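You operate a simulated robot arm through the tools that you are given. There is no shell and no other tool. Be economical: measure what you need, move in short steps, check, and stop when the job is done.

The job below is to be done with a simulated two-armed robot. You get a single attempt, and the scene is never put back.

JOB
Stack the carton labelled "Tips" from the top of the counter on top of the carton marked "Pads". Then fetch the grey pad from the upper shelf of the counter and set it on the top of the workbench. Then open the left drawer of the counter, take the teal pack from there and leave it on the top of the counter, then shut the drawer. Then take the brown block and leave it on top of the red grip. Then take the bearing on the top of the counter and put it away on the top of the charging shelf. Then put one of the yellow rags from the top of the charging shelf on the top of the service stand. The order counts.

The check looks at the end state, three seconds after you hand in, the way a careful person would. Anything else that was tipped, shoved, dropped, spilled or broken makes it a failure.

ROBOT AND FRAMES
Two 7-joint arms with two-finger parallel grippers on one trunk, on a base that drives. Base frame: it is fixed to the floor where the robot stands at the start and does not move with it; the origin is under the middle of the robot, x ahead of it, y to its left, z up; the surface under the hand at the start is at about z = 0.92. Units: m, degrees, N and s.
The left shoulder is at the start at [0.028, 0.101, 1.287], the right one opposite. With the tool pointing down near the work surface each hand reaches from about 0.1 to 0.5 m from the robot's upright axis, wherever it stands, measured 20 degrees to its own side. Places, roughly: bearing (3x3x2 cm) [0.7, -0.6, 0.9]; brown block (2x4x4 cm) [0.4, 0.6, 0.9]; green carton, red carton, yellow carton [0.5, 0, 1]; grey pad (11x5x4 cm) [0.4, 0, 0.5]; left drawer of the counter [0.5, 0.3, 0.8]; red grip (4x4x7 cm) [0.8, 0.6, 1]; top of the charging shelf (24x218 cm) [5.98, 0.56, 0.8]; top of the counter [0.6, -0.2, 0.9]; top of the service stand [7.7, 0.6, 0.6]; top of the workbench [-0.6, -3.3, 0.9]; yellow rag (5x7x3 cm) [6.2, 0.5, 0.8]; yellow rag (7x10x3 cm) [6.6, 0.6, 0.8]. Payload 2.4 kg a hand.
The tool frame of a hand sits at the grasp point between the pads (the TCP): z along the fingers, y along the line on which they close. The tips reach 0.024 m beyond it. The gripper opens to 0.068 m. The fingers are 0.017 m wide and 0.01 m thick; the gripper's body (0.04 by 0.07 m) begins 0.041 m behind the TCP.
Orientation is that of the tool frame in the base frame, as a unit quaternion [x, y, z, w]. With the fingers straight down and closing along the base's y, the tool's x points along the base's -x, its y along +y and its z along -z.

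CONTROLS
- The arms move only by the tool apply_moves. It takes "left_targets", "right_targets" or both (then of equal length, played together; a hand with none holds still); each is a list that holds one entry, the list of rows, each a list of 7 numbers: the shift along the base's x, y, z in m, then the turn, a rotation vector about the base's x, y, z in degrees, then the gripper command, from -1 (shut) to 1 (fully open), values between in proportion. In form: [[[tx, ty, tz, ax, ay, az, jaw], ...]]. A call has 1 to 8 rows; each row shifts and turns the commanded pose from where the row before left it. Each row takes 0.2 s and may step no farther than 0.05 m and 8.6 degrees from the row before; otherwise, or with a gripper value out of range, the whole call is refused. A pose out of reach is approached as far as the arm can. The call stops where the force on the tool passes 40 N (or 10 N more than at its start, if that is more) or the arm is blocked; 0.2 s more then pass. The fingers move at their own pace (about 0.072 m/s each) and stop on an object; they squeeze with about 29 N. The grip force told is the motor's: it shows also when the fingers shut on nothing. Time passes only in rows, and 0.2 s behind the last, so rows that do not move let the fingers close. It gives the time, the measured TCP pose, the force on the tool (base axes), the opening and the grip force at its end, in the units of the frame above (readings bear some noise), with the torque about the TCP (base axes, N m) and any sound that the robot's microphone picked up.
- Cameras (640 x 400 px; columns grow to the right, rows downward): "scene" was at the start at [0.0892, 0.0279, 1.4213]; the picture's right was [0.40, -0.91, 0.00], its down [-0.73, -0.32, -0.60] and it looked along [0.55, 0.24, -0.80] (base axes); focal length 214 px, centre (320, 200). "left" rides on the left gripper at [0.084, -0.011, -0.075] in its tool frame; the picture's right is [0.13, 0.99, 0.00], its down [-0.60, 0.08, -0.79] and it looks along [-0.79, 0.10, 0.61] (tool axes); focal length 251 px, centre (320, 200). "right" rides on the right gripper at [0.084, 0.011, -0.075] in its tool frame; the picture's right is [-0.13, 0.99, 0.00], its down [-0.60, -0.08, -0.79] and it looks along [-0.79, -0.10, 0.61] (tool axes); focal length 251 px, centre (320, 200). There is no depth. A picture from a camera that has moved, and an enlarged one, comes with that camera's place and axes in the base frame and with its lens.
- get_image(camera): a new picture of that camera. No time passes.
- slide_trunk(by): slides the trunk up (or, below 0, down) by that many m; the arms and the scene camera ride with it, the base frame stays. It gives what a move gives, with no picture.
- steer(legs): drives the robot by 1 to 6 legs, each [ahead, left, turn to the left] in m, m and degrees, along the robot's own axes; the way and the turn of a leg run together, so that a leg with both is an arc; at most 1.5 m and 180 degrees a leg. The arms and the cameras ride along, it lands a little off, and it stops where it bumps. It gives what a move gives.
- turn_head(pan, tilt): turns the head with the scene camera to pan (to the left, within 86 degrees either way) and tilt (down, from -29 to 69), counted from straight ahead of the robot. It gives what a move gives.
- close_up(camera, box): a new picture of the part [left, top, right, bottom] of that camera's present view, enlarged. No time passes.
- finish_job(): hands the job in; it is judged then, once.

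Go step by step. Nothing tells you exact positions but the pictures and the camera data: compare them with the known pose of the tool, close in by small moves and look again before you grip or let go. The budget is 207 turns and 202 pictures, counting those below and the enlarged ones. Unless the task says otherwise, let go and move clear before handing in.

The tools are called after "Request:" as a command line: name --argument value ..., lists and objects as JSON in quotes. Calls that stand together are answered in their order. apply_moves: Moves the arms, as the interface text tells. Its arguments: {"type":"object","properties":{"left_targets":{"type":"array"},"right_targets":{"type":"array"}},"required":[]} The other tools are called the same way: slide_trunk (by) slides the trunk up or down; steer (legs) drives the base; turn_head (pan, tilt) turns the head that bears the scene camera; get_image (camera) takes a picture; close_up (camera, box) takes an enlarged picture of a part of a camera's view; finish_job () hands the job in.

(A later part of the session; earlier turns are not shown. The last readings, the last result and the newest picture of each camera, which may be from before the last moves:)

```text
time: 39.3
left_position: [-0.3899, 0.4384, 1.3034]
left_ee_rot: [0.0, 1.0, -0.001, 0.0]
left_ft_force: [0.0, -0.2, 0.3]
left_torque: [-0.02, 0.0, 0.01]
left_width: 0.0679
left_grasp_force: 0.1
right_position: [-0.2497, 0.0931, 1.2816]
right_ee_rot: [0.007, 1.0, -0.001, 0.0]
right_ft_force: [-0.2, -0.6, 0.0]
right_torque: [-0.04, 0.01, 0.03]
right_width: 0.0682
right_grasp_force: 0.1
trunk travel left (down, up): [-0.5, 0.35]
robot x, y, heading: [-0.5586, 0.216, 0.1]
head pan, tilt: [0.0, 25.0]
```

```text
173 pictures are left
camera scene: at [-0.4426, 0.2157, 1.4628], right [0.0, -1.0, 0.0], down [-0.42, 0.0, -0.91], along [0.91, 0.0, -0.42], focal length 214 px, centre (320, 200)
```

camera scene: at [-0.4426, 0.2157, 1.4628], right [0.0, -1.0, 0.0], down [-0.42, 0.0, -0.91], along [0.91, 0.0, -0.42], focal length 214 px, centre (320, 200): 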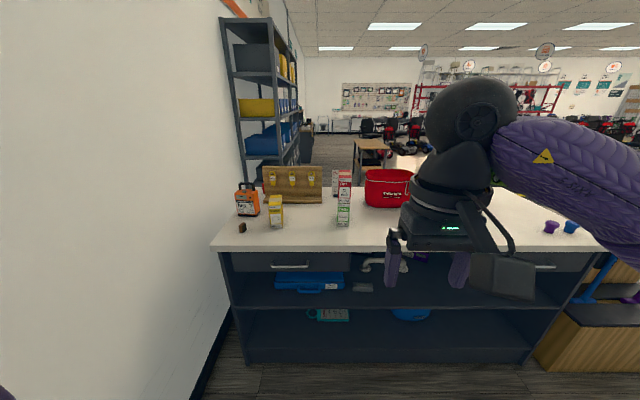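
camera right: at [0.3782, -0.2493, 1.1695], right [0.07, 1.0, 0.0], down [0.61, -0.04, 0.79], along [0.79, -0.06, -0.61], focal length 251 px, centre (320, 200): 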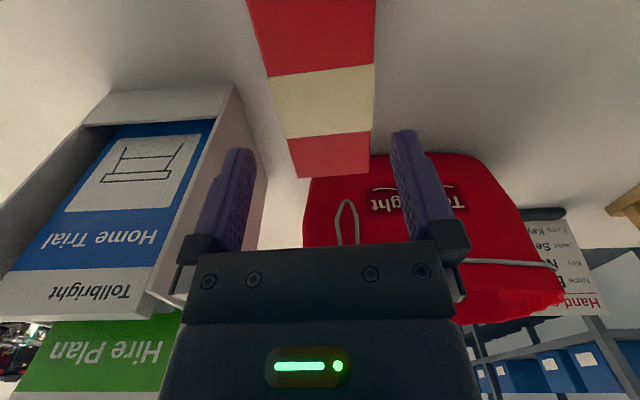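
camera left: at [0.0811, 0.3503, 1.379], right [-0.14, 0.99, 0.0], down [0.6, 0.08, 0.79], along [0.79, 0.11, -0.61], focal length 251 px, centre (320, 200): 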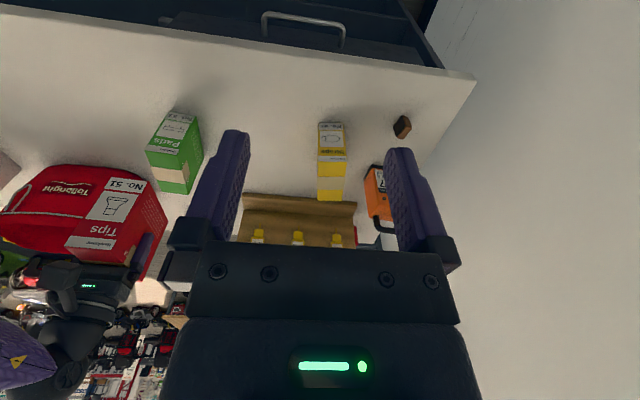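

I see the grey pad on the upper shelf, between the blue case and a white clamp. I'll lower the trunk 0.4 m and look into the shelf.

Request:
slide_trunk --by -0.4

Request:
get_image --camera "scene"

Request:
close_up --camera "scene" --box '[220, 100, 460, 250]'

```text
time: 43.1
left_position: [-0.3898, 0.4385, 0.9038]
left_ee_rot: [0.001, 1.0, 0.0, 0.0]
left_ft_force: [0.0, 0.1, -0.1]
left_torque: [-0.02, -0.02, 0.01]
left_width: 0.0682
left_grasp_force: 0.0
right_position: [-0.2503, 0.0934, 0.8806]
right_ee_rot: [0.008, 1.0, 0.0, 0.001]
right_ft_force: [-0.4, 0.3, 0.7]
right_torque: [0.0, 0.01, 0.04]
right_width: 0.0681
right_grasp_force: 0.0
trunk travel left (down, up): [-0.1, 0.75]
robot x, y, heading: [-0.5532, 0.2183, -0.2]
head pan, tilt: [0.0, 25.0]
```

```text
172 pictures are left
camera scene: at [-0.3604, 0.2157, 1.0571], right [0.0, -1.0, 0.0], down [-0.42, 0.0, -0.91], along [0.91, 0.0, -0.42], focal length 214 px, centre (320, 200)
```

scene: 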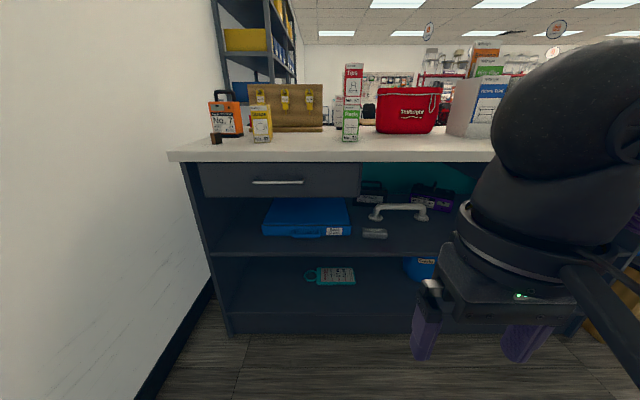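

```text
2.67 times, centred on (340, 175) of scene
camera zoom: at [-0.3604, 0.2157, 1.0571], right [0.0, -1.0, 0.0], down [-0.42, 0.0, -0.91], along [0.91, 0.0, -0.42], focal length 572 px, centre (267, 267)
```

zoom: 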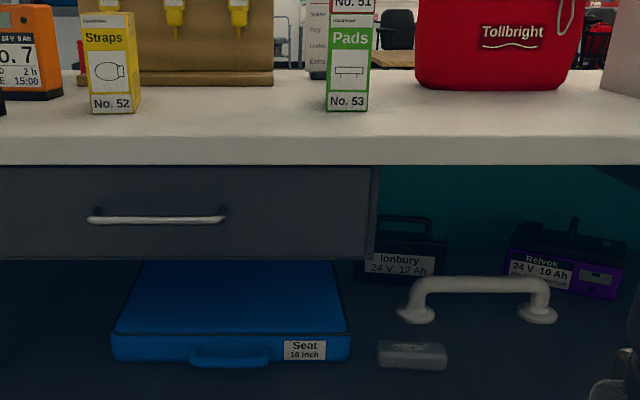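

Parallax puts the upper shelf at z≈0.53 and the pad near x≈0.41, y≈−0.01, lying along y, with the open bay above it reaching to z≈0.89. I'll look at the pad and the case closer.

Request:
close_up --camera "scene" --box '[340, 200, 440, 260]'

Request:
slide_trunk --by -0.1

Request:
close_up --camera "scene" --box '[320, 140, 440, 230]'

```text
6.40 times, centred on (390, 230) of scene
camera zoom: at [-0.3604, 0.2157, 1.0571], right [0.0, -1.0, 0.0], down [-0.42, 0.0, -0.91], along [0.91, 0.0, -0.42], focal length 1373 px, centre (-128, 8)
```

zoom: 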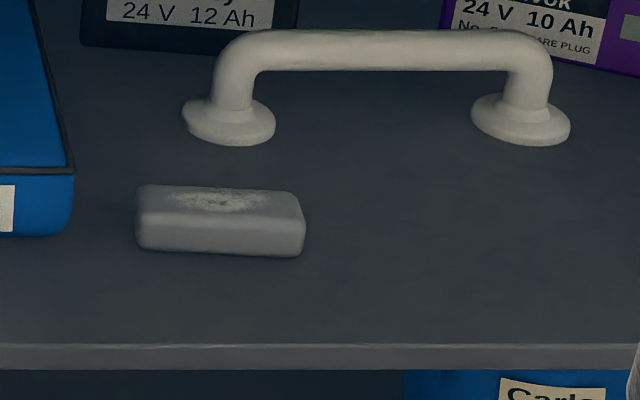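

```text
time: 44.5
left_position: [-0.3892, 0.439, 0.8041]
left_ee_rot: [-0.002, 1.0, -0.001, 0.003]
left_ft_force: [13.0, 0.3, 5.9]
left_torque: [-0.23, -0.25, 0.53]
left_width: 0.0675
left_grasp_force: 0.0
right_position: [-0.2502, 0.0929, 0.7802]
right_ee_rot: [0.008, 1.0, 0.0, 0.0]
right_ft_force: [0.1, 0.2, 0.6]
right_torque: [-0.01, -0.01, 0.01]
right_width: 0.0681
right_grasp_force: 0.0
trunk travel left (down, up): [0.0, 0.85]
robot x, y, heading: [-0.5583, 0.2201, -0.2]
head pan, tilt: [0.0, 25.0]
```

```text
4.44 times, centred on (380, 185) of scene
camera zoom: at [-0.3239, 0.2157, 0.9524], right [0.0, -1.0, 0.0], down [-0.42, 0.0, -0.91], along [0.91, 0.0, -0.42], focal length 953 px, centre (53, 267)
```

zoom: 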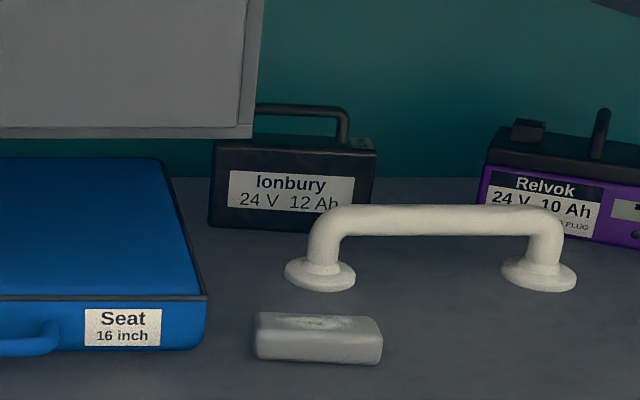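

The pad is centred near (0.416, −0.014, 0.548) with its short side along x and yaw of about −5°. The left hand touched the robot's own body when lowering, so I'll raise it and turn the right hand 86° so its fingers close along x.

Request:
apply_moves --left_targets '[[[0.0, 0, 0.04, 0, 0, 0, 1], [0.01, 0, 0.04, 0, 0, 0, 1], [0.02, 0, 0.02, 0, 0, 0, 1], [0, 0, 0, 0, 0, 0, 1], [0, 0, 0, 0, 0, 0, 1], [0, 0, 0, 0, 0, 0, 1], [0, 0, 0, 0, 0, 0, 1], [0, 0, 0, 0, 0, 0, 1]]]' --right_targets '[[[0.015, 0, 0, 0, 0, 8, 1], [0.015, 0, 0, 0, 0, 8, 1], [0.015, 0, 0, 0, 0, 8, 1], [0.015, 0, 0, 0, 0, 8, 1], [0.015, 0, 0, 0, 0, 8, 1], [0.015, 0, 0, 0, 0, 8, 1], [0, 0, 0, 0, 0, 8, 1], [0, 0, 0, 0, 0, 8, 1]]]'

Request:
apply_moves --right_targets '[[[0, 0, -0.03, 0, 0, 8, 1], [0, 0, -0.03, 0, 0, 8, 1], [0, 0, -0.03, 0, 0, 6, 1], [0, 0, -0.03, 0, 0, 0, 1]]]'

Request:
get_image --camera "scene"

Request:
get_image --camera "right"

```text
time: 46.3
left_position: [-0.3607, 0.438, 0.906]
left_ee_rot: [0.0, 1.0, -0.001, 0.0]
left_ft_force: [1.0, -0.4, 0.7]
left_torque: [-0.02, -0.01, 0.02]
left_width: 0.0678
left_grasp_force: 0.0
right_position: [-0.1643, 0.0959, 0.78]
right_ee_rot: [-0.523, 0.852, 0.0, 0.001]
right_ft_force: [0.6, 0.7, 0.0]
right_torque: [0.0, -0.01, 0.03]
right_width: 0.0678
right_grasp_force: 0.1
right hand out of reach, approached as far as the arm can: row 8
trunk travel left (down, up): [0.0, 0.85]
robot x, y, heading: [-0.5582, 0.2187, -0.0]
head pan, tilt: [0.0, 25.0]
```

```text
time: 47.3
left_position: [-0.3615, 0.4375, 0.9049]
left_ee_rot: [0.0, 1.0, 0.0, 0.0]
left_ft_force: [0.1, -0.5, -0.2]
left_torque: [0.02, -0.02, -0.03]
left_width: 0.068
left_grasp_force: 0.0
right_position: [-0.2209, 0.1333, 0.6779]
right_ee_rot: [-0.675, 0.738, 0.001, 0.0]
right_ft_force: [-0.3, 0.6, 0.0]
right_torque: [0.02, -0.04, -0.04]
right_width: 0.068
right_grasp_force: 0.0
right hand out of reach, approached as far as the arm can: row 1, 2, 3, 4
trunk travel left (down, up): [0.0, 0.85]
robot x, y, heading: [-0.5556, 0.2173, -0.1]
head pan, tilt: [0.0, 25.0]
```

```text
168 pictures are left
camera scene: at [-0.3239, 0.2157, 0.9524], right [0.0, -1.0, 0.0], down [-0.42, 0.0, -0.91], along [0.91, 0.0, -0.42], focal length 214 px, centre (320, 200)
```

scene: 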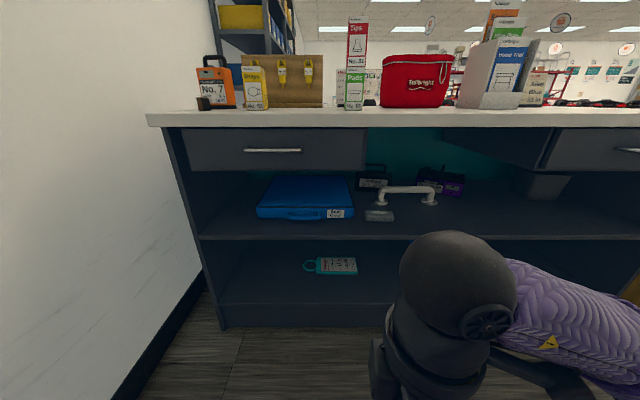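

```text
167 pictures are left
camera right: at [-0.2386, 0.0503, 0.753], right [-0.98, 0.22, 0.0], down [0.13, 0.59, 0.79], along [0.17, 0.77, -0.61], focal length 251 px, centre (320, 200)
```

right: 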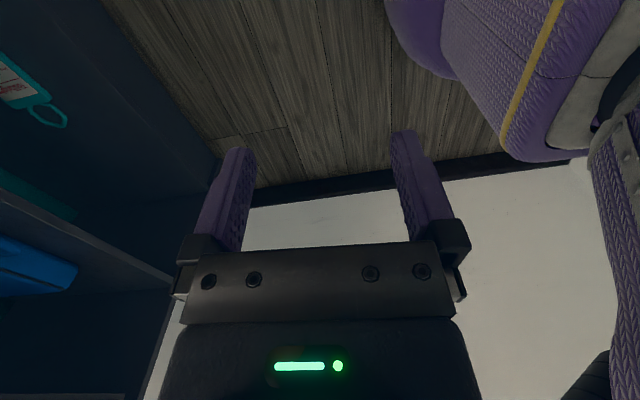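

Turning the right hand that way runs into its joint limit. The left arm can mirror it, with its camera on the open side, so I'll put the right hand back and turn the left one +85°.

Request:
apply_moves --left_targets '[[[0.02, 0, 0, 0, 0, 8, 1], [0.02, 0, 0, 0, 0, 8, 1], [0.02, 0, 0, 0, 0, 8, 1], [0.02, 0, 0, 0, 0, 8, 1], [0.02, 0, 0, 0, 0, 8, 1], [0.02, 0, 0, 0, 0, 8, 1], [0.02, 0, 0, 0, 0, 8, 1], [0.02, 0, 0, 0, 0, 8, 1]]]' --right_targets '[[[-0.01, 0, 0.03, 0, 0, -8, 1], [-0.01, 0, 0.03, 0, 0, -8, 1], [-0.01, 0, 0.03, 0, 0, -8, 1], [-0.01, 0, 0.03, 0, 0, -8, 1], [-0.01, 0, 0, 0, 0, -8, 1], [-0.01, 0, 0, 0, 0, -8, 1], [0, 0, 0, 0, 0, -8, 1], [0, 0, 0, 0, 0, -8, 1]]]'

Request:
apply_moves --left_targets '[[[0.02, 0, -0.03, 0, 0, 8, 1], [0.02, 0, -0.03, 0, 0, 8, 1], [0.02, 0, -0.03, 0, 0, 5, 1], [0.02, 0, -0.03, 0, 0, 0, 1], [0, 0, -0.03, 0, 0, 0, 1], [0, 0, -0.03, 0, 0, 0, 1]]]' --right_targets '[[[-0.01, 0, 0.03, 0, 0, -8, 1], [-0.01, 0, 0.03, 0, 0, -8, 1], [-0.01, 0, 0.03, 0, 0, -6, 1], [0, 0, 0.03, 0, 0, 0, 1], [0, 0, 0, 0, 0, 0, 1], [0, 0, 0, 0, 0, 0, 1]]]'

Request:
get_image --camera "scene"

Request:
get_image --camera "left"

```text
time: 49.1
left_position: [-0.1989, 0.4379, 0.9035]
left_ee_rot: [-0.531, 0.847, 0.0, 0.0]
left_ft_force: [0.3, 0.4, -0.6]
left_torque: [-0.02, 0.03, 0.0]
left_width: 0.0678
left_grasp_force: 0.0
right_position: [-0.2797, 0.1325, 0.7982]
right_ee_rot: [-0.182, 0.983, 0.0, 0.0]
right_ft_force: [0.7, -0.2, 0.0]
right_torque: [0.04, -0.01, -0.01]
right_width: 0.068
right_grasp_force: 0.1
trunk travel left (down, up): [0.0, 0.85]
robot x, y, heading: [-0.5518, 0.2176, 0.0]
head pan, tilt: [0.0, 25.0]
```

```text
time: 49.9
left_position: [-0.1453, 0.4383, 0.8219]
left_ee_rot: [-0.666, 0.746, 0.001, -0.001]
left_ft_force: [-0.6, -0.4, 0.4]
left_torque: [-0.02, 0.02, 0.0]
left_width: 0.0682
left_grasp_force: 0.2
right_position: [-0.3042, 0.1314, 0.8769]
right_ee_rot: [-0.006, 1.0, -0.002, -0.002]
right_ft_force: [0.5, -10.7, -6.5]
right_torque: [0.84, -0.09, 0.16]
right_width: 0.0682
right_grasp_force: 0.0
trunk travel left (down, up): [0.0, 0.85]
robot x, y, heading: [-0.5525, 0.2166, -0.2]
head pan, tilt: [0.0, 25.0]
stopped in row 3 (right hand): the force on the tool passed its limit at 58 N (the readings are from after the stop); the commanded pose is now the measured one
```

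```text
166 pictures are left
camera scene: at [-0.3237, 0.2172, 0.9532], right [0.02, -1.0, 0.0], down [-0.41, -0.01, -0.91], along [0.91, 0.02, -0.41], focal length 214 px, centre (320, 200)
```

scene: 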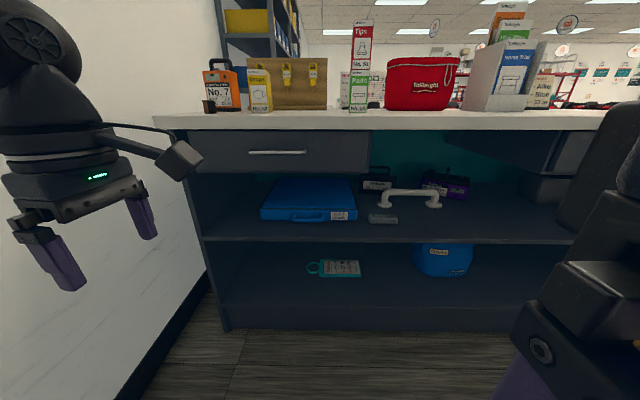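

```text
165 pictures are left
camera left: at [-0.143, 0.3526, 0.8972], right [-1.0, -0.01, 0.0], down [-0.01, 0.61, 0.79], along [-0.01, 0.79, -0.61], focal length 251 px, centre (320, 200)
```

left: 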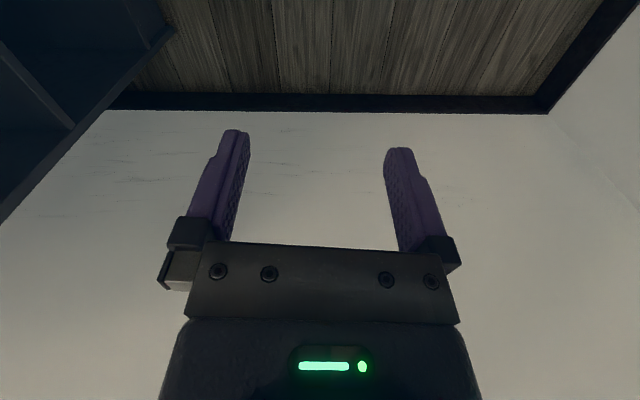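

The right hand brushed the head on its way up, so I'll move it away to the right and down. The left hand turned fine, and I'll lower it to working height while reaching ahead.

Request:
apply_moves --right_targets '[[[0.01, -0.03, -0.03, 0, 0, 0, 1], [0, -0.04, -0.02, 0, 0, 0, 1], [0, -0.04, 0, 0, 0, 0, 1], [0, -0.03, 0, 0, 0, 0, 1], [0, 0, 0, 0, 0, 0, 1], [0, 0, 0, 0, 0, 0, 1], [0, 0, 0, 0, 0, 0, 1]]]' --left_targets '[[[0.0, 0, -0.03, 0, 0, 1, 1], [0.0, 0, -0.04, 0, 0, 0, 1], [0.0, -0.02, -0.04, 0, 0, 0, 1], [0.0, -0.02, -0.04, 0, 0, 0, 1], [0, -0.02, -0.04, 0, 0, 0, 1], [0, 0, -0.02, 0, 0, 0, 1], [0, 0, 0, 0, 0, 0, 1]]]'

Request:
turn_head --pan 0 --tilt 30

Request:
get_image --camera "scene"

```text
time: 51.5
left_position: [-0.1474, 0.3787, 0.6119]
left_ee_rot: [-0.672, 0.74, -0.001, -0.001]
left_ft_force: [0.5, -0.2, -0.5]
left_torque: [0.0, 0.0, 0.02]
left_width: 0.0678
left_grasp_force: 0.1
right_position: [-0.2875, 0.0074, 0.8123]
right_ee_rot: [-0.007, 1.0, -0.002, 0.0]
right_ft_force: [-0.4, 0.8, 0.6]
right_torque: [0.01, 0.01, -0.01]
right_width: 0.0681
right_grasp_force: 0.1
right hand out of reach, approached as far as the arm can: row 4
trunk travel left (down, up): [0.0, 0.85]
robot x, y, heading: [-0.5579, 0.2171, 0.2]
head pan, tilt: [0.0, 25.0]
```

```text
time: 52.1
left_position: [-0.1471, 0.3787, 0.612]
left_ee_rot: [-0.672, 0.741, 0.0, 0.0]
left_ft_force: [-0.1, 0.2, 0.1]
left_torque: [0.0, -0.03, 0.04]
left_width: 0.0678
left_grasp_force: 0.0
right_position: [-0.2878, 0.007, 0.8108]
right_ee_rot: [-0.007, 1.0, -0.003, -0.001]
right_ft_force: [0.1, -0.2, 0.7]
right_torque: [0.0, 0.0, 0.01]
right_width: 0.068
right_grasp_force: 0.0
trunk travel left (down, up): [0.0, 0.85]
robot x, y, heading: [-0.5545, 0.2173, -0.1]
head pan, tilt: [0.0, 30.0]
```

```text
164 pictures are left
camera scene: at [-0.3255, 0.2157, 0.9444], right [0.0, -1.0, 0.0], down [-0.5, 0.0, -0.87], along [0.87, 0.0, -0.5], focal length 214 px, centre (320, 200)
```

scene: 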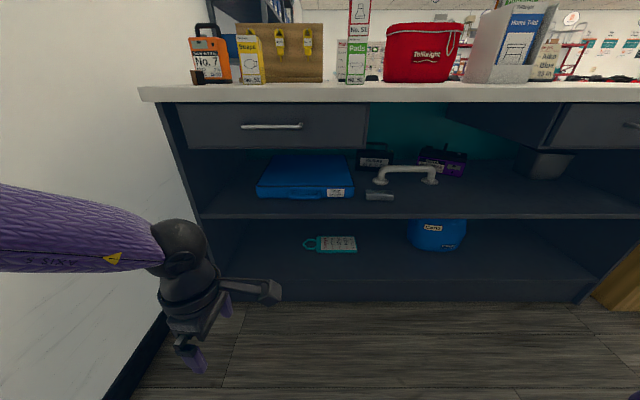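

The forearm runs nearly level at wrist height, which suits the bay. I'll look left to see where the elbow lies.

Request:
turn_head --pan 60 --tilt 40

Request:
get_image --camera "scene"

```text
time: 53.4
left_position: [-0.1468, 0.3796, 0.6131]
left_ee_rot: [-0.671, 0.741, 0.001, 0.0]
left_ft_force: [0.0, 0.9, -0.8]
left_torque: [0.01, 0.01, 0.02]
left_width: 0.0679
left_grasp_force: 0.1
right_position: [-0.2873, 0.0074, 0.8117]
right_ee_rot: [-0.007, 1.0, -0.002, -0.001]
right_ft_force: [1.0, -0.6, -0.6]
right_torque: [0.02, 0.0, 0.02]
right_width: 0.0678
right_grasp_force: 0.0
trunk travel left (down, up): [0.0, 0.85]
robot x, y, heading: [-0.5541, 0.2194, -0.1]
head pan, tilt: [60.0, 40.0]
```

```text
163 pictures are left
camera scene: at [-0.3735, 0.2893, 0.9291], right [0.87, -0.5, 0.0], down [-0.32, -0.56, -0.77], along [0.38, 0.66, -0.64], focal length 214 px, centre (320, 200)
```

scene: 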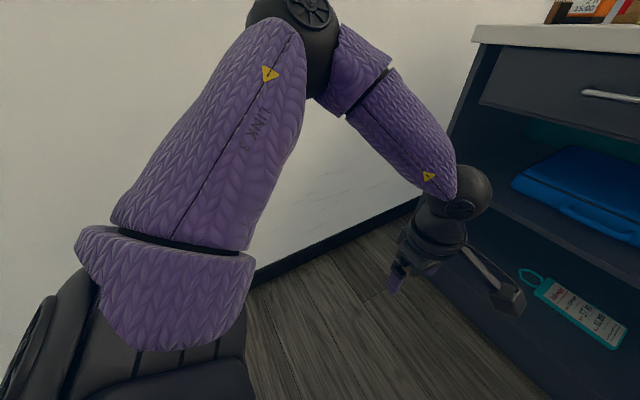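

The left elbow would stand at z≈0.93, where it would hit the counter slab, so I'll use the right arm instead. Its fingers will close along x with the tool leaning so the wrist stays low and to the right, which also puts its camera over the pad. The left hand goes home meanwhile.

Request:
apply_moves --left_targets '[[[-0.02, 0.01, 0.03, 0, 0, -8, 1], [-0.02, 0.01, 0.03, 0, 0, -8, 1], [-0.02, 0.01, 0.03, 0, 0, -8, 1], [-0.02, 0.01, 0.03, 0, 0, -8, 1], [-0.02, 0.01, 0.03, 0, 0, -8, 1], [-0.02, 0, 0.03, 0, 0, -8, 1], [-0.02, 0, 0.03, 0, 0, -8, 1], [-0.02, 0, 0.03, 0, 0, -8, 1]]]' --right_targets '[[[0.01, 0, 0, 0, 0, -8, 1], [0.01, 0, 0, 0, 0, -8, 1], [0.01, 0, 0, 0, 0, -8, 1], [0.01, 0, 0, 0, 0, -8, 1], [0.01, 0, 0, 0, 0, -8, 1], [0.01, 0, 0, 0, 0, -8, 1], [0.01, 0, 0, 0, 0, -8, 1], [0.01, 0, 0, 0, 0, -8, 1]]]'

Request:
apply_moves --left_targets '[[[-0.02, 0, 0.03, 0, 0, -8, 1], [-0.02, 0, 0.03, 0, 0, -8, 1], [-0.02, 0, 0.03, 0, 0, -4, 1], [0, 0, 0, 0, 0, 0, 1], [0, 0, 0, 0, 0, 0, 1], [0, 0, 0, 0, 0, 0, 1], [0, 0, 0, 0, 0, 0, 1], [0, 0, 0, 0, 0, 0, 1]]]' --right_targets '[[[0.02, 0, 0, 0, 0, -8, 1], [0.02, 0, 0, 0, 0, -8, 1], [0.02, 0, 0, 0, 0, -8, 1], [0.02, 0, 0, 0, 0, -8, 1], [0, 0, -0.03, 8, -0.7, 0, 1], [0, 0, -0.03, 8, -0.7, 0, 1], [0, 0, -0.03, 8, -0.7, 0, 1], [0, 0, -0.03, 8, -0.7, 0, 1]]]'

Request:
turn_head --pan -40 --tilt 35

Request:
get_image --camera "scene"

```text
time: 55.2
left_position: [-0.3058, 0.4284, 0.8535]
left_ee_rot: [-0.175, 0.985, 0.001, -0.001]
left_ft_force: [-0.4, 0.2, 0.6]
left_torque: [0.02, 0.0, 0.0]
left_width: 0.0681
left_grasp_force: 0.1
right_position: [-0.2079, 0.0083, 0.8123]
right_ee_rot: [0.525, 0.851, -0.001, -0.003]
right_ft_force: [0.8, -0.3, 1.8]
right_torque: [0.01, -0.01, -0.02]
right_width: 0.0679
right_grasp_force: 0.1
trunk travel left (down, up): [0.0, 0.85]
robot x, y, heading: [-0.5582, 0.2133, 0.0]
head pan, tilt: [60.0, 40.0]
```

```text
time: 57.0
left_position: [-0.3556, 0.4202, 0.9195]
left_ee_rot: [-0.003, 1.0, 0.0, 0.0]
left_ft_force: [0.0, 0.7, -0.4]
left_torque: [-0.01, 0.01, 0.01]
left_width: 0.068
left_grasp_force: 0.1
left hand out of reach, approached as far as the arm can: row 3
right_position: [-0.1284, 0.0093, 0.6926]
right_ee_rot: [0.709, 0.648, 0.203, -0.19]
right_ft_force: [-0.5, 0.3, 0.1]
right_torque: [-0.02, 0.02, -0.01]
right_width: 0.0679
right_grasp_force: 0.1
trunk travel left (down, up): [0.0, 0.85]
robot x, y, heading: [-0.5566, 0.2168, 0.2]
head pan, tilt: [60.0, 40.0]
```

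```text
time: 58.8
left_position: [-0.3545, 0.4204, 0.9187]
left_ee_rot: [-0.003, 1.0, 0.0, 0.0]
left_ft_force: [0.5, -0.2, -0.5]
left_torque: [0.01, 0.0, 0.0]
left_width: 0.0681
left_grasp_force: 0.0
right_position: [-0.1292, 0.009, 0.6929]
right_ee_rot: [0.709, 0.648, 0.202, -0.19]
right_ft_force: [-0.4, 0.0, -0.6]
right_torque: [0.0, 0.0, 0.02]
right_width: 0.0682
right_grasp_force: 0.1
trunk travel left (down, up): [0.0, 0.85]
robot x, y, heading: [-0.5575, 0.2176, -0.1]
head pan, tilt: [-40.0, 35.0]
```

```text
162 pictures are left
camera scene: at [-0.3485, 0.1591, 0.9366], right [-0.64, -0.77, 0.0], down [-0.44, 0.37, -0.82], along [0.63, -0.53, -0.57], focal length 214 px, centre (320, 200)
```

scene: 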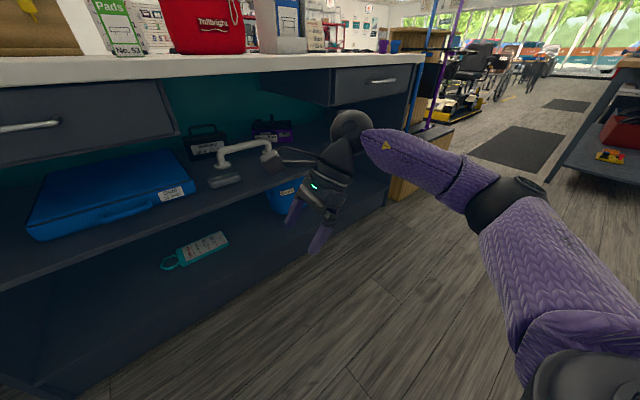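

The elbow is now low enough, at about z 0.78. I'll lean a bit more, go to hover height with slightly more reach, and pull the left hand back a little.

Request:
apply_moves --left_targets '[[[-0.015, 0, 0, 0, 0, 0, 1], [-0.015, 0, 0, 0, 0, 0, 1], [-0.005, 0, 0, 0, 0, 0, 1]]]' --right_targets '[[[0.015, 0, -0.02, 6.5, -0.6, 0, 1], [0.015, 0, -0.02, 6.5, -0.6, 0, 1], [0.01, 0, -0.02, 0, 0, 0, 1]]]'

Request:
get_image --camera "scene"

Request:
turn_head --pan 50 --tilt 35

Request:
get_image --camera "scene"

```text
time: 59.6
left_position: [-0.3828, 0.4164, 0.9064]
left_ee_rot: [-0.003, 1.0, -0.001, -0.001]
left_ft_force: [0.2, -0.1, -0.1]
left_torque: [-0.02, -0.01, 0.03]
left_width: 0.068
left_grasp_force: 0.1
left hand out of reach, approached as far as the arm can: row 1, 2
right_position: [-0.0891, 0.0085, 0.6308]
right_ee_rot: [0.681, 0.622, 0.283, -0.262]
right_ft_force: [0.2, 0.2, -0.6]
right_torque: [-0.02, 0.03, 0.0]
right_width: 0.0681
right_grasp_force: 0.0
trunk travel left (down, up): [0.0, 0.85]
robot x, y, heading: [-0.5567, 0.2174, -0.1]
head pan, tilt: [-40.0, 35.0]
```

```text
161 pictures are left
camera scene: at [-0.3486, 0.1591, 0.9366], right [-0.64, -0.77, 0.0], down [-0.44, 0.37, -0.82], along [0.63, -0.53, -0.57], focal length 214 px, centre (320, 200)
```

scene: 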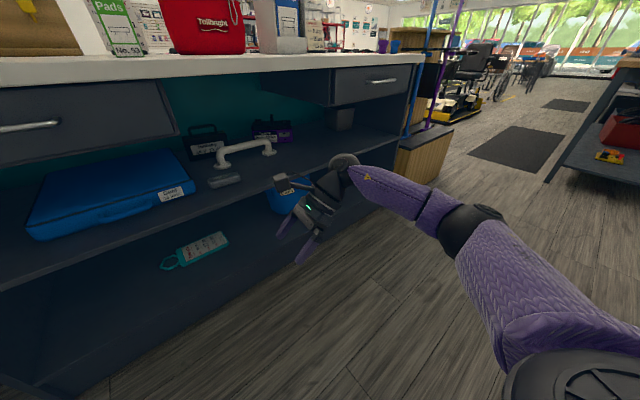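

```text
time: 61.2
left_position: [-0.3811, 0.4169, 0.906]
left_ee_rot: [-0.004, 1.0, -0.001, 0.0]
left_ft_force: [0.3, -0.3, -0.6]
left_torque: [-0.01, -0.02, 0.01]
left_width: 0.068
left_grasp_force: 0.0
right_position: [-0.0897, 0.0089, 0.6321]
right_ee_rot: [0.681, 0.623, 0.282, -0.262]
right_ft_force: [-0.3, -0.4, 1.1]
right_torque: [0.02, -0.03, 0.01]
right_width: 0.0682
right_grasp_force: 0.0
trunk travel left (down, up): [0.0, 0.85]
robot x, y, heading: [-0.5565, 0.2207, 0.0]
head pan, tilt: [50.0, 35.0]
```

```text
160 pictures are left
camera scene: at [-0.3594, 0.2831, 0.9366], right [0.77, -0.64, 0.0], down [-0.37, -0.44, -0.82], along [0.53, 0.63, -0.57], focal length 214 px, centre (320, 200)
```

scene: 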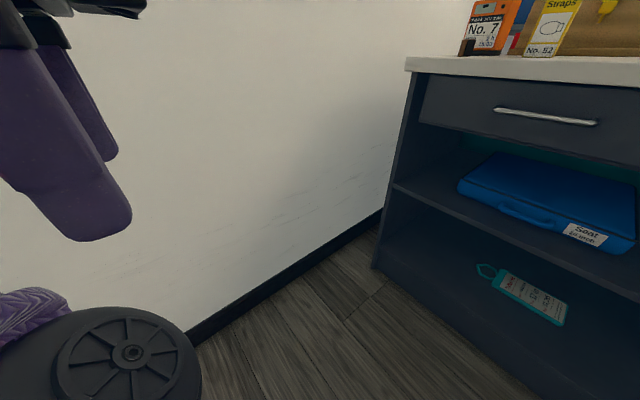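

The left arm is folded clear. I'll drive ahead 0.42 m so the right hand enters the bay at hover height, then check.

Request:
steer --legs '[[0.42, -0.02, 0]]'

Request:
turn_head --pan -30 --tilt 35

Request:
get_image --camera "scene"

Request:
get_image --camera "right"

```text
time: 63.8
left_position: [0.0365, 0.3976, 0.9061]
left_ee_rot: [-0.002, 1.0, 0.001, 0.0]
left_ft_force: [-0.1, 0.0, -0.4]
left_torque: [-0.01, -0.01, 0.0]
left_width: 0.0682
left_grasp_force: 0.1
right_position: [0.3295, -0.0122, 0.6322]
right_ee_rot: [0.682, 0.621, 0.283, -0.261]
right_ft_force: [-0.5, 0.1, -0.2]
right_torque: [-0.02, 0.01, 0.01]
right_width: 0.0682
right_grasp_force: 0.1
trunk travel left (down, up): [0.0, 0.85]
robot x, y, heading: [-0.1407, 0.1963, 0.0]
head pan, tilt: [50.0, 35.0]
```

```text
time: 65.3
left_position: [0.0378, 0.3968, 0.9067]
left_ee_rot: [-0.003, 1.0, 0.0, 0.0]
left_ft_force: [0.1, -0.2, 0.1]
left_torque: [0.02, 0.0, -0.02]
left_width: 0.0682
left_grasp_force: 0.1
right_position: [0.329, -0.0122, 0.6312]
right_ee_rot: [0.682, 0.622, 0.282, -0.262]
right_ft_force: [1.2, -0.7, -0.1]
right_torque: [0.03, 0.01, -0.01]
right_width: 0.0678
right_grasp_force: 0.0
trunk travel left (down, up): [0.0, 0.85]
robot x, y, heading: [-0.1378, 0.1957, 0.1]
head pan, tilt: [-30.0, 35.0]
```

```text
159 pictures are left
camera scene: at [0.0795, 0.1514, 0.9366], right [-0.5, -0.87, 0.0], down [-0.5, 0.29, -0.82], along [0.71, -0.41, -0.57], focal length 214 px, centre (320, 200)
```

scene: 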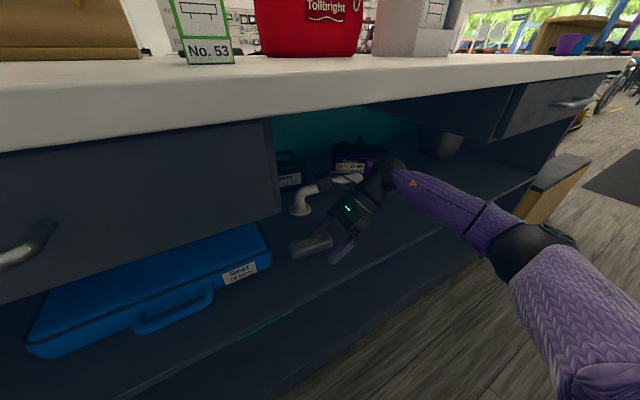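

```text
158 pictures are left
camera right: at [0.3409, -0.0067, 0.7439], right [0.98, -0.18, -0.1], down [-0.17, -0.98, 0.13], along [-0.12, -0.11, -0.99], focal length 251 px, centre (320, 200)
```

right: 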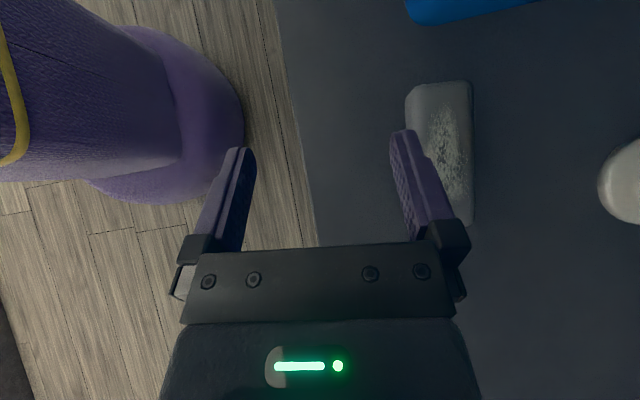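

The wrist camera sees the pad from above: centre ≈ (0.406, −0.012), width ≈ 4.3 cm, yaw ≈ −5.5°, which matches the hand. I'll drive ahead 0.075 m, still hovering.

Request:
steer --legs '[[0.075, 0, 0]]'

Request:
get_image --camera "right"

Request:
get_image --camera "scene"

```text
time: 66.4
left_position: [0.1118, 0.3977, 0.906]
left_ee_rot: [-0.004, 1.0, 0.001, 0.0]
left_ft_force: [-1.3, 0.4, 0.3]
left_torque: [0.0, -0.02, -0.03]
left_width: 0.0679
left_grasp_force: 0.0
right_position: [0.4041, -0.0116, 0.6318]
right_ee_rot: [0.681, 0.622, 0.283, -0.262]
right_ft_force: [-0.4, 0.0, 0.2]
right_torque: [-0.01, -0.04, -0.01]
right_width: 0.068
right_grasp_force: 0.0
trunk travel left (down, up): [0.0, 0.85]
robot x, y, heading: [-0.0622, 0.1985, 0.0]
head pan, tilt: [-30.0, 35.0]
```

```text
157 pictures are left
camera right: at [0.4161, -0.0062, 0.744], right [0.98, -0.18, -0.1], down [-0.16, -0.98, 0.13], along [-0.12, -0.11, -0.99], focal length 251 px, centre (320, 200)
```

right: 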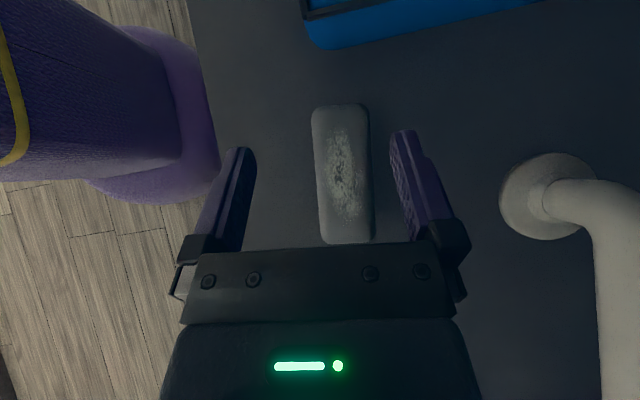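

```text
156 pictures are left
camera scene: at [0.1545, 0.1515, 0.9366], right [-0.5, -0.87, 0.0], down [-0.5, 0.29, -0.82], along [0.71, -0.41, -0.57], focal length 214 px, centre (320, 200)
```

scene: 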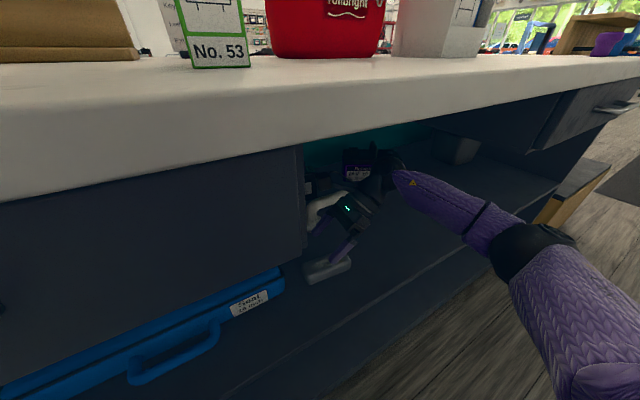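

The pad's centre is at x≈0.414, so I'll shift the hand +1 cm in x and −1 cm in y, which keeps the gripper body clear of the pad's end. Then I'll descend in steps.

Request:
apply_moves --right_targets '[[[0.01, -0.01, -0.005, 0, 0, 0, 1], [0, 0, -0.015, 0, 0, 0, 1], [0, 0, -0.015, 0, 0, 0, 1], [0, 0, -0.015, 0, 0, 0, 1]]]'

Request:
get_image --camera "right"

Request:
close_up --camera "scene" --box '[250, 150, 450, 300]'

```text
time: 67.4
left_position: [0.1119, 0.3971, 0.9056]
left_ee_rot: [-0.003, 1.0, -0.001, 0.0]
left_ft_force: [-0.1, -0.4, -0.3]
left_torque: [0.0, 0.04, -0.03]
left_width: 0.0679
left_grasp_force: 0.0
right_position: [0.4145, -0.0233, 0.5817]
right_ee_rot: [0.681, 0.622, 0.283, -0.262]
right_ft_force: [0.2, 0.2, 0.1]
right_torque: [-0.02, 0.01, -0.02]
right_width: 0.0679
right_grasp_force: 0.0
trunk travel left (down, up): [0.0, 0.85]
robot x, y, heading: [-0.0629, 0.197, 0.2]
head pan, tilt: [-30.0, 35.0]
```

```text
155 pictures are left
camera right: at [0.4271, -0.0179, 0.6937], right [0.98, -0.18, -0.1], down [-0.16, -0.98, 0.13], along [-0.12, -0.11, -0.99], focal length 251 px, centre (320, 200)
```

right: 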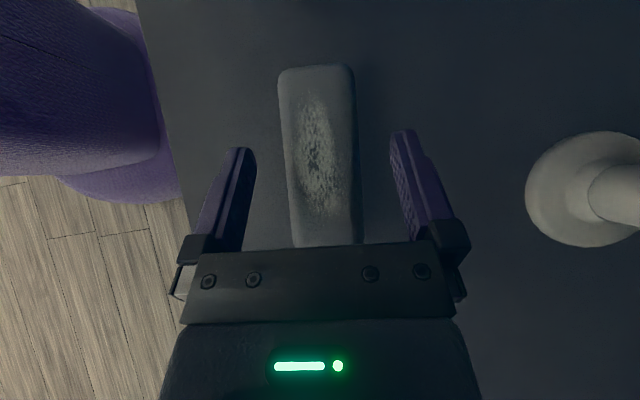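

```text
2.67 times, centred on (350, 225) of scene
camera zoom: at [0.1546, 0.1515, 0.9366], right [-0.5, -0.87, 0.0], down [-0.5, 0.29, -0.82], along [0.71, -0.41, -0.57], focal length 572 px, centre (240, 133)
```

zoom: 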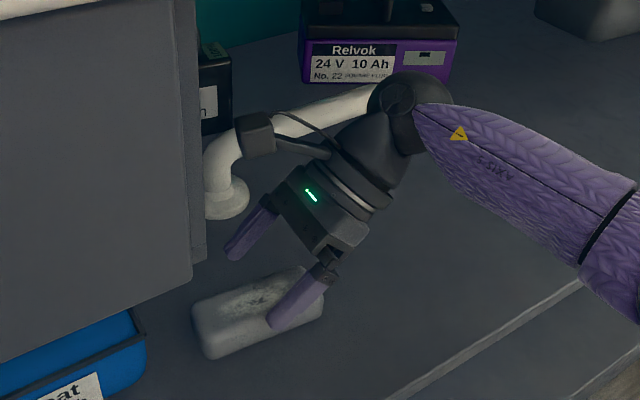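

The pad is centred between the fingers. I'll descend to about 0.559 and close.

Request:
apply_moves --right_targets '[[[0, 0, -0.01, 0, 0, 0, 1], [0, 0, -0.008, 0, 0, 0, 1], [0, 0, -0.005, 0, 0, 0, 1], [0, 0, 0, 0, 0, 0, 1]]]'

Request:
apply_moves --right_targets '[[[0, 0, 0, 0, 0, 0, -1], [0, 0, 0, 0, 0, 0, -1], [0, 0, 0, 0, 0, 0, -1], [0, 0, 0, 0, 0, 0, -1]]]'

Request:
get_image --camera "right"

```text
time: 68.4
left_position: [0.1117, 0.3971, 0.9064]
left_ee_rot: [-0.004, 1.0, 0.001, 0.0]
left_ft_force: [0.4, 0.8, -0.2]
left_torque: [-0.01, 0.0, -0.01]
left_width: 0.0677
left_grasp_force: 0.0
right_position: [0.4152, -0.0229, 0.5586]
right_ee_rot: [0.681, 0.623, 0.282, -0.262]
right_ft_force: [-0.1, 0.6, 0.1]
right_torque: [0.0, 0.07, -0.03]
right_width: 0.0681
right_grasp_force: 0.0
trunk travel left (down, up): [0.0, 0.85]
robot x, y, heading: [-0.0597, 0.1978, -0.0]
head pan, tilt: [-30.0, 35.0]
```

```text
time: 69.4
left_position: [0.1124, 0.3981, 0.9054]
left_ee_rot: [-0.003, 1.0, 0.0, 0.0]
left_ft_force: [0.2, 0.5, 0.0]
left_torque: [0.0, 0.0, 0.02]
left_width: 0.0681
left_grasp_force: 0.0
right_position: [0.4133, -0.0237, 0.5575]
right_ee_rot: [0.681, 0.623, 0.283, -0.262]
right_ft_force: [1.0, 0.8, -0.3]
right_torque: [0.02, -0.04, 0.01]
right_width: 0.0448
right_grasp_force: 29.1
trunk travel left (down, up): [0.0, 0.85]
robot x, y, heading: [-0.0631, 0.1987, -0.2]
head pan, tilt: [-30.0, 35.0]
```

```text
153 pictures are left
camera right: at [0.4264, -0.0172, 0.6705], right [0.98, -0.18, -0.1], down [-0.16, -0.98, 0.13], along [-0.12, -0.11, -0.99], focal length 251 px, centre (320, 200)
```

right: 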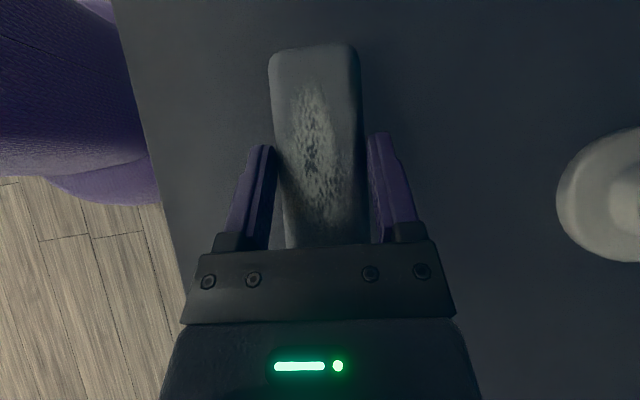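

The pad is gripped at 0.045 m. I'll lift it slowly.

Request:
apply_moves --right_targets '[[[0, 0, 0.003, 0, 0, 0, -1], [0, 0, 0.005, 0, 0, 0, -1], [0, 0, 0.007, 0, 0, 0, -1], [0, 0, 0.008, 0, 0, 0, -1], [0, 0, 0.008, 0, 0, 0, -1], [0, 0, 0.008, 0, 0, 0, -1], [0, 0, 0.006, 0, 0, 0, -1]]]'

Request:
get_image --camera "right"

Request:
get_image --camera "scene"

```text
time: 71.0
left_position: [0.1127, 0.397, 0.9058]
left_ee_rot: [-0.005, 1.0, 0.001, -0.001]
left_ft_force: [0.0, 0.0, 0.1]
left_torque: [0.01, 0.02, -0.03]
left_width: 0.068
left_grasp_force: 0.0
right_position: [0.4141, -0.0224, 0.6053]
right_ee_rot: [0.681, 0.623, 0.282, -0.262]
right_ft_force: [0.0, 0.1, -1.1]
right_torque: [-0.02, -0.04, 0.0]
right_width: 0.0447
right_grasp_force: 29.2
trunk travel left (down, up): [0.0, 0.85]
robot x, y, heading: [-0.0613, 0.1958, -0.0]
head pan, tilt: [-30.0, 35.0]
```

```text
152 pictures are left
camera right: at [0.4258, -0.0167, 0.7167], right [0.98, -0.18, -0.1], down [-0.16, -0.98, 0.13], along [-0.12, -0.11, -0.99], focal length 251 px, centre (320, 200)
```

right: 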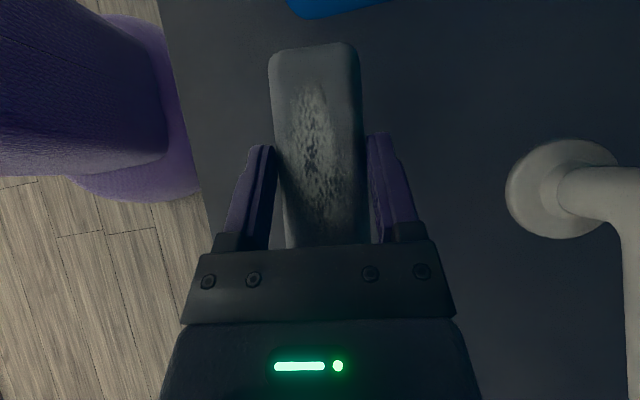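

```text
151 pictures are left
camera scene: at [0.1547, 0.1515, 0.9366], right [-0.5, -0.87, 0.0], down [-0.5, 0.29, -0.82], along [0.71, -0.41, -0.57], focal length 214 px, centre (320, 200)
```

scene: 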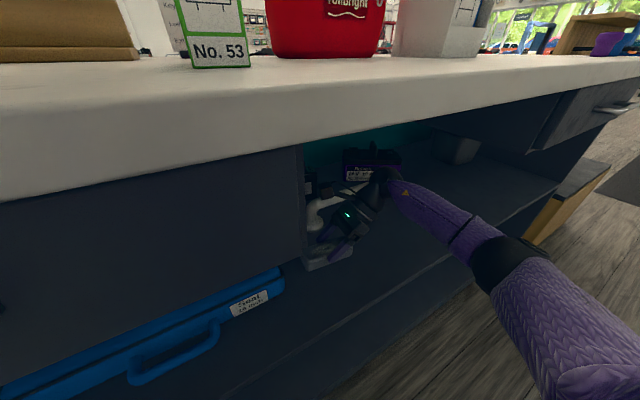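

The pad is lifted clear. I'll back straight out, raise the trunk, and look toward the workbench to the right and behind.

Request:
steer --legs '[[-0.3, 0, 0], [-0.3, 0, 0]]'

Request:
slide_trunk --by 0.4

Request:
turn_head --pan -86 --tilt 15

Request:
get_image --camera "scene"

```text
time: 74.7
left_position: [-0.4892, 0.3984, 0.9055]
left_ee_rot: [0.0, 1.0, 0.0, -0.001]
left_ft_force: [1.5, 0.0, 1.0]
left_torque: [-0.03, 0.05, 0.0]
left_width: 0.0678
left_grasp_force: 0.1
right_position: [-0.19, -0.0238, 0.6046]
right_ee_rot: [0.683, 0.621, 0.283, -0.261]
right_ft_force: [0.4, 0.2, -1.2]
right_torque: [-0.01, 0.01, 0.0]
right_width: 0.0444
right_grasp_force: 29.0
trunk travel left (down, up): [0.0, 0.85]
robot x, y, heading: [-0.6669, 0.1994, -0.2]
head pan, tilt: [-30.0, 35.0]
```

```text
time: 78.5
left_position: [-0.4903, 0.3975, 1.3059]
left_ee_rot: [-0.002, 1.0, 0.001, 0.0]
left_ft_force: [-0.3, -0.1, 0.7]
left_torque: [0.01, -0.01, 0.01]
left_width: 0.0678
left_grasp_force: 0.0
right_position: [-0.1919, -0.0218, 1.0176]
right_ee_rot: [0.679, 0.624, 0.292, -0.252]
right_ft_force: [0.6, 0.3, -1.1]
right_torque: [-0.01, 0.0, -0.01]
right_width: 0.0443
right_grasp_force: 29.6
trunk travel left (down, up): [-0.4, 0.45]
robot x, y, heading: [-0.6655, 0.1983, -0.1]
head pan, tilt: [-30.0, 35.0]
```

```text
time: 79.8
left_position: [-0.4888, 0.3977, 1.3057]
left_ee_rot: [-0.001, 1.0, -0.001, 0.0]
left_ft_force: [0.0, -0.1, 0.5]
left_torque: [0.01, 0.02, 0.01]
left_width: 0.068
left_grasp_force: 0.0
right_position: [-0.1917, -0.0221, 1.017]
right_ee_rot: [0.679, 0.625, 0.292, -0.252]
right_ft_force: [0.8, 0.5, -1.5]
right_torque: [-0.03, 0.01, 0.04]
right_width: 0.0445
right_grasp_force: 28.7
trunk travel left (down, up): [-0.4, 0.45]
robot x, y, heading: [-0.6647, 0.2002, -0.2]
head pan, tilt: [-85.9, 15.0]
```

```text
150 pictures are left
camera scene: at [-0.625, 0.1038, 1.3786], right [-1.0, -0.07, 0.0], down [-0.02, 0.26, -0.97], along [0.07, -0.96, -0.26], focal length 214 px, centre (320, 200)
```

scene: 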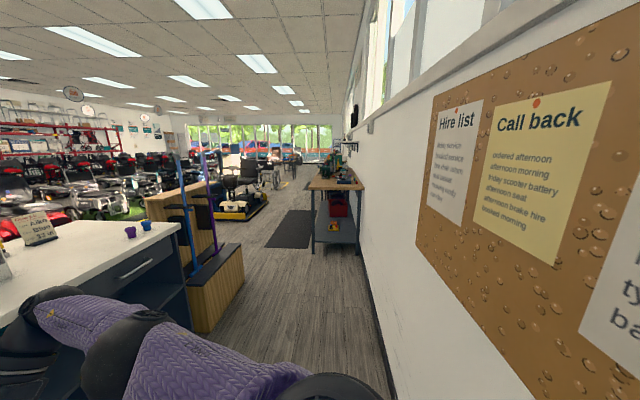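

The pad is held. The corridor lies between the wall at x≈−0.97 and the counter, and the workbench's near end is at y≈−2.06, x from −0.93 to −0.33. I'll move to mid-corridor, turn right 90° and drive toward it.

Request:
steer --legs '[[0.3, -0.25, 0], [0, 0, -90]]'

Request:
turn_head --pan 0 --tilt 20

Request:
get_image --camera "scene"

```text
time: 86.0
left_position: [-0.1595, -0.2185, 1.305]
left_ee_rot: [0.698, 0.716, 0.0, 0.0]
left_ft_force: [-0.3, 1.0, 0.7]
left_torque: [0.03, -0.02, -0.02]
left_width: 0.068
left_grasp_force: 0.0
right_position: [-0.5736, -0.5252, 1.0165]
right_ee_rot: [0.922, -0.028, 0.386, 0.023]
right_ft_force: [-0.9, 0.1, -0.8]
right_torque: [0.03, 0.01, 0.0]
right_width: 0.0446
right_grasp_force: 29.3
trunk travel left (down, up): [-0.4, 0.45]
robot x, y, heading: [-0.362, -0.046, -89.0]
head pan, tilt: [-85.9, 15.0]
```

```text
time: 87.6
left_position: [-0.1593, -0.2192, 1.3049]
left_ee_rot: [0.699, 0.715, 0.0, 0.001]
left_ft_force: [0.2, 0.9, -0.8]
left_torque: [0.01, 0.01, -0.02]
left_width: 0.0681
left_grasp_force: 0.0
right_position: [-0.5738, -0.5247, 1.0179]
right_ee_rot: [0.922, -0.028, 0.385, 0.024]
right_ft_force: [0.4, -0.2, -1.1]
right_torque: [-0.02, -0.01, -0.02]
right_width: 0.0441
right_grasp_force: 29.0
trunk travel left (down, up): [-0.4, 0.45]
robot x, y, heading: [-0.3633, -0.0504, -89.2]
head pan, tilt: [0.0, 20.0]
```

```text
149 pictures are left
camera scene: at [-0.3588, -0.1753, 1.3705], right [-1.0, -0.02, 0.0], down [-0.01, 0.34, -0.94], along [0.01, -0.94, -0.34], focal length 214 px, centre (320, 200)
```

scene: 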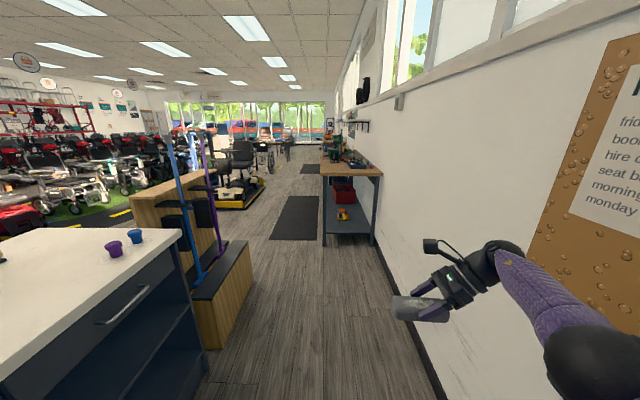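

The aisle is clear. I'll drive ahead 1.3 m with a slight shift away from the wall, then look at the bench top.

Request:
steer --legs '[[0.65, 0.03, -0.8], [0.65, 0, 0]]'

Request:
turn_head --pan -15 --tilt 35

Request:
get_image --camera "scene"

```text
time: 94.4
left_position: [-0.1292, -1.5121, 1.3052]
left_ee_rot: [0.706, 0.708, 0.0, 0.001]
left_ft_force: [-0.3, -1.0, -0.1]
left_torque: [-0.02, 0.0, -0.01]
left_width: 0.0681
left_grasp_force: 0.1
right_position: [-0.5482, -1.8097, 1.0164]
right_ee_rot: [0.922, -0.037, 0.385, 0.027]
right_ft_force: [-0.1, -0.1, -0.9]
right_torque: [0.04, 0.02, -0.01]
right_width: 0.0446
right_grasp_force: 28.8
trunk travel left (down, up): [-0.4, 0.45]
robot x, y, heading: [-0.3282, -1.3364, -90.0]
head pan, tilt: [0.0, 20.0]
```

```text
time: 95.1
left_position: [-0.1282, -1.5114, 1.3059]
left_ee_rot: [0.705, 0.709, 0.0, 0.0]
left_ft_force: [0.0, 0.1, -0.3]
left_torque: [0.0, -0.02, 0.01]
left_width: 0.0679
left_grasp_force: 0.0
right_position: [-0.5486, -1.8103, 1.0162]
right_ee_rot: [0.922, -0.037, 0.385, 0.027]
right_ft_force: [0.2, 0.0, -1.2]
right_torque: [0.03, -0.01, -0.02]
right_width: 0.0443
right_grasp_force: 28.5
trunk travel left (down, up): [-0.4, 0.45]
robot x, y, heading: [-0.3251, -1.3386, -90.0]
head pan, tilt: [-15.0, 35.0]
```

```text
148 pictures are left
camera scene: at [-0.3498, -1.4556, 1.3467], right [-0.97, 0.26, 0.0], down [0.15, 0.55, -0.82], along [-0.21, -0.79, -0.57], focal length 214 px, centre (320, 200)
```

scene: 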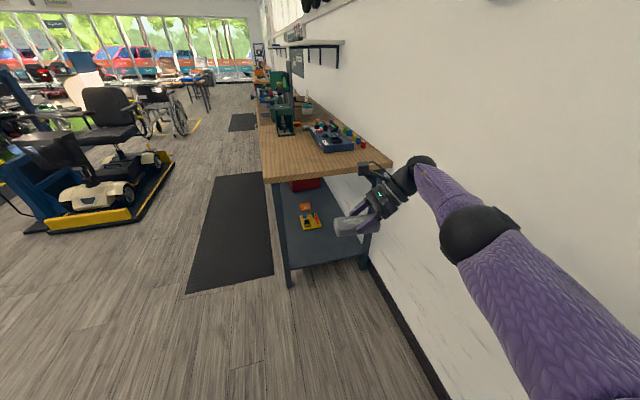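

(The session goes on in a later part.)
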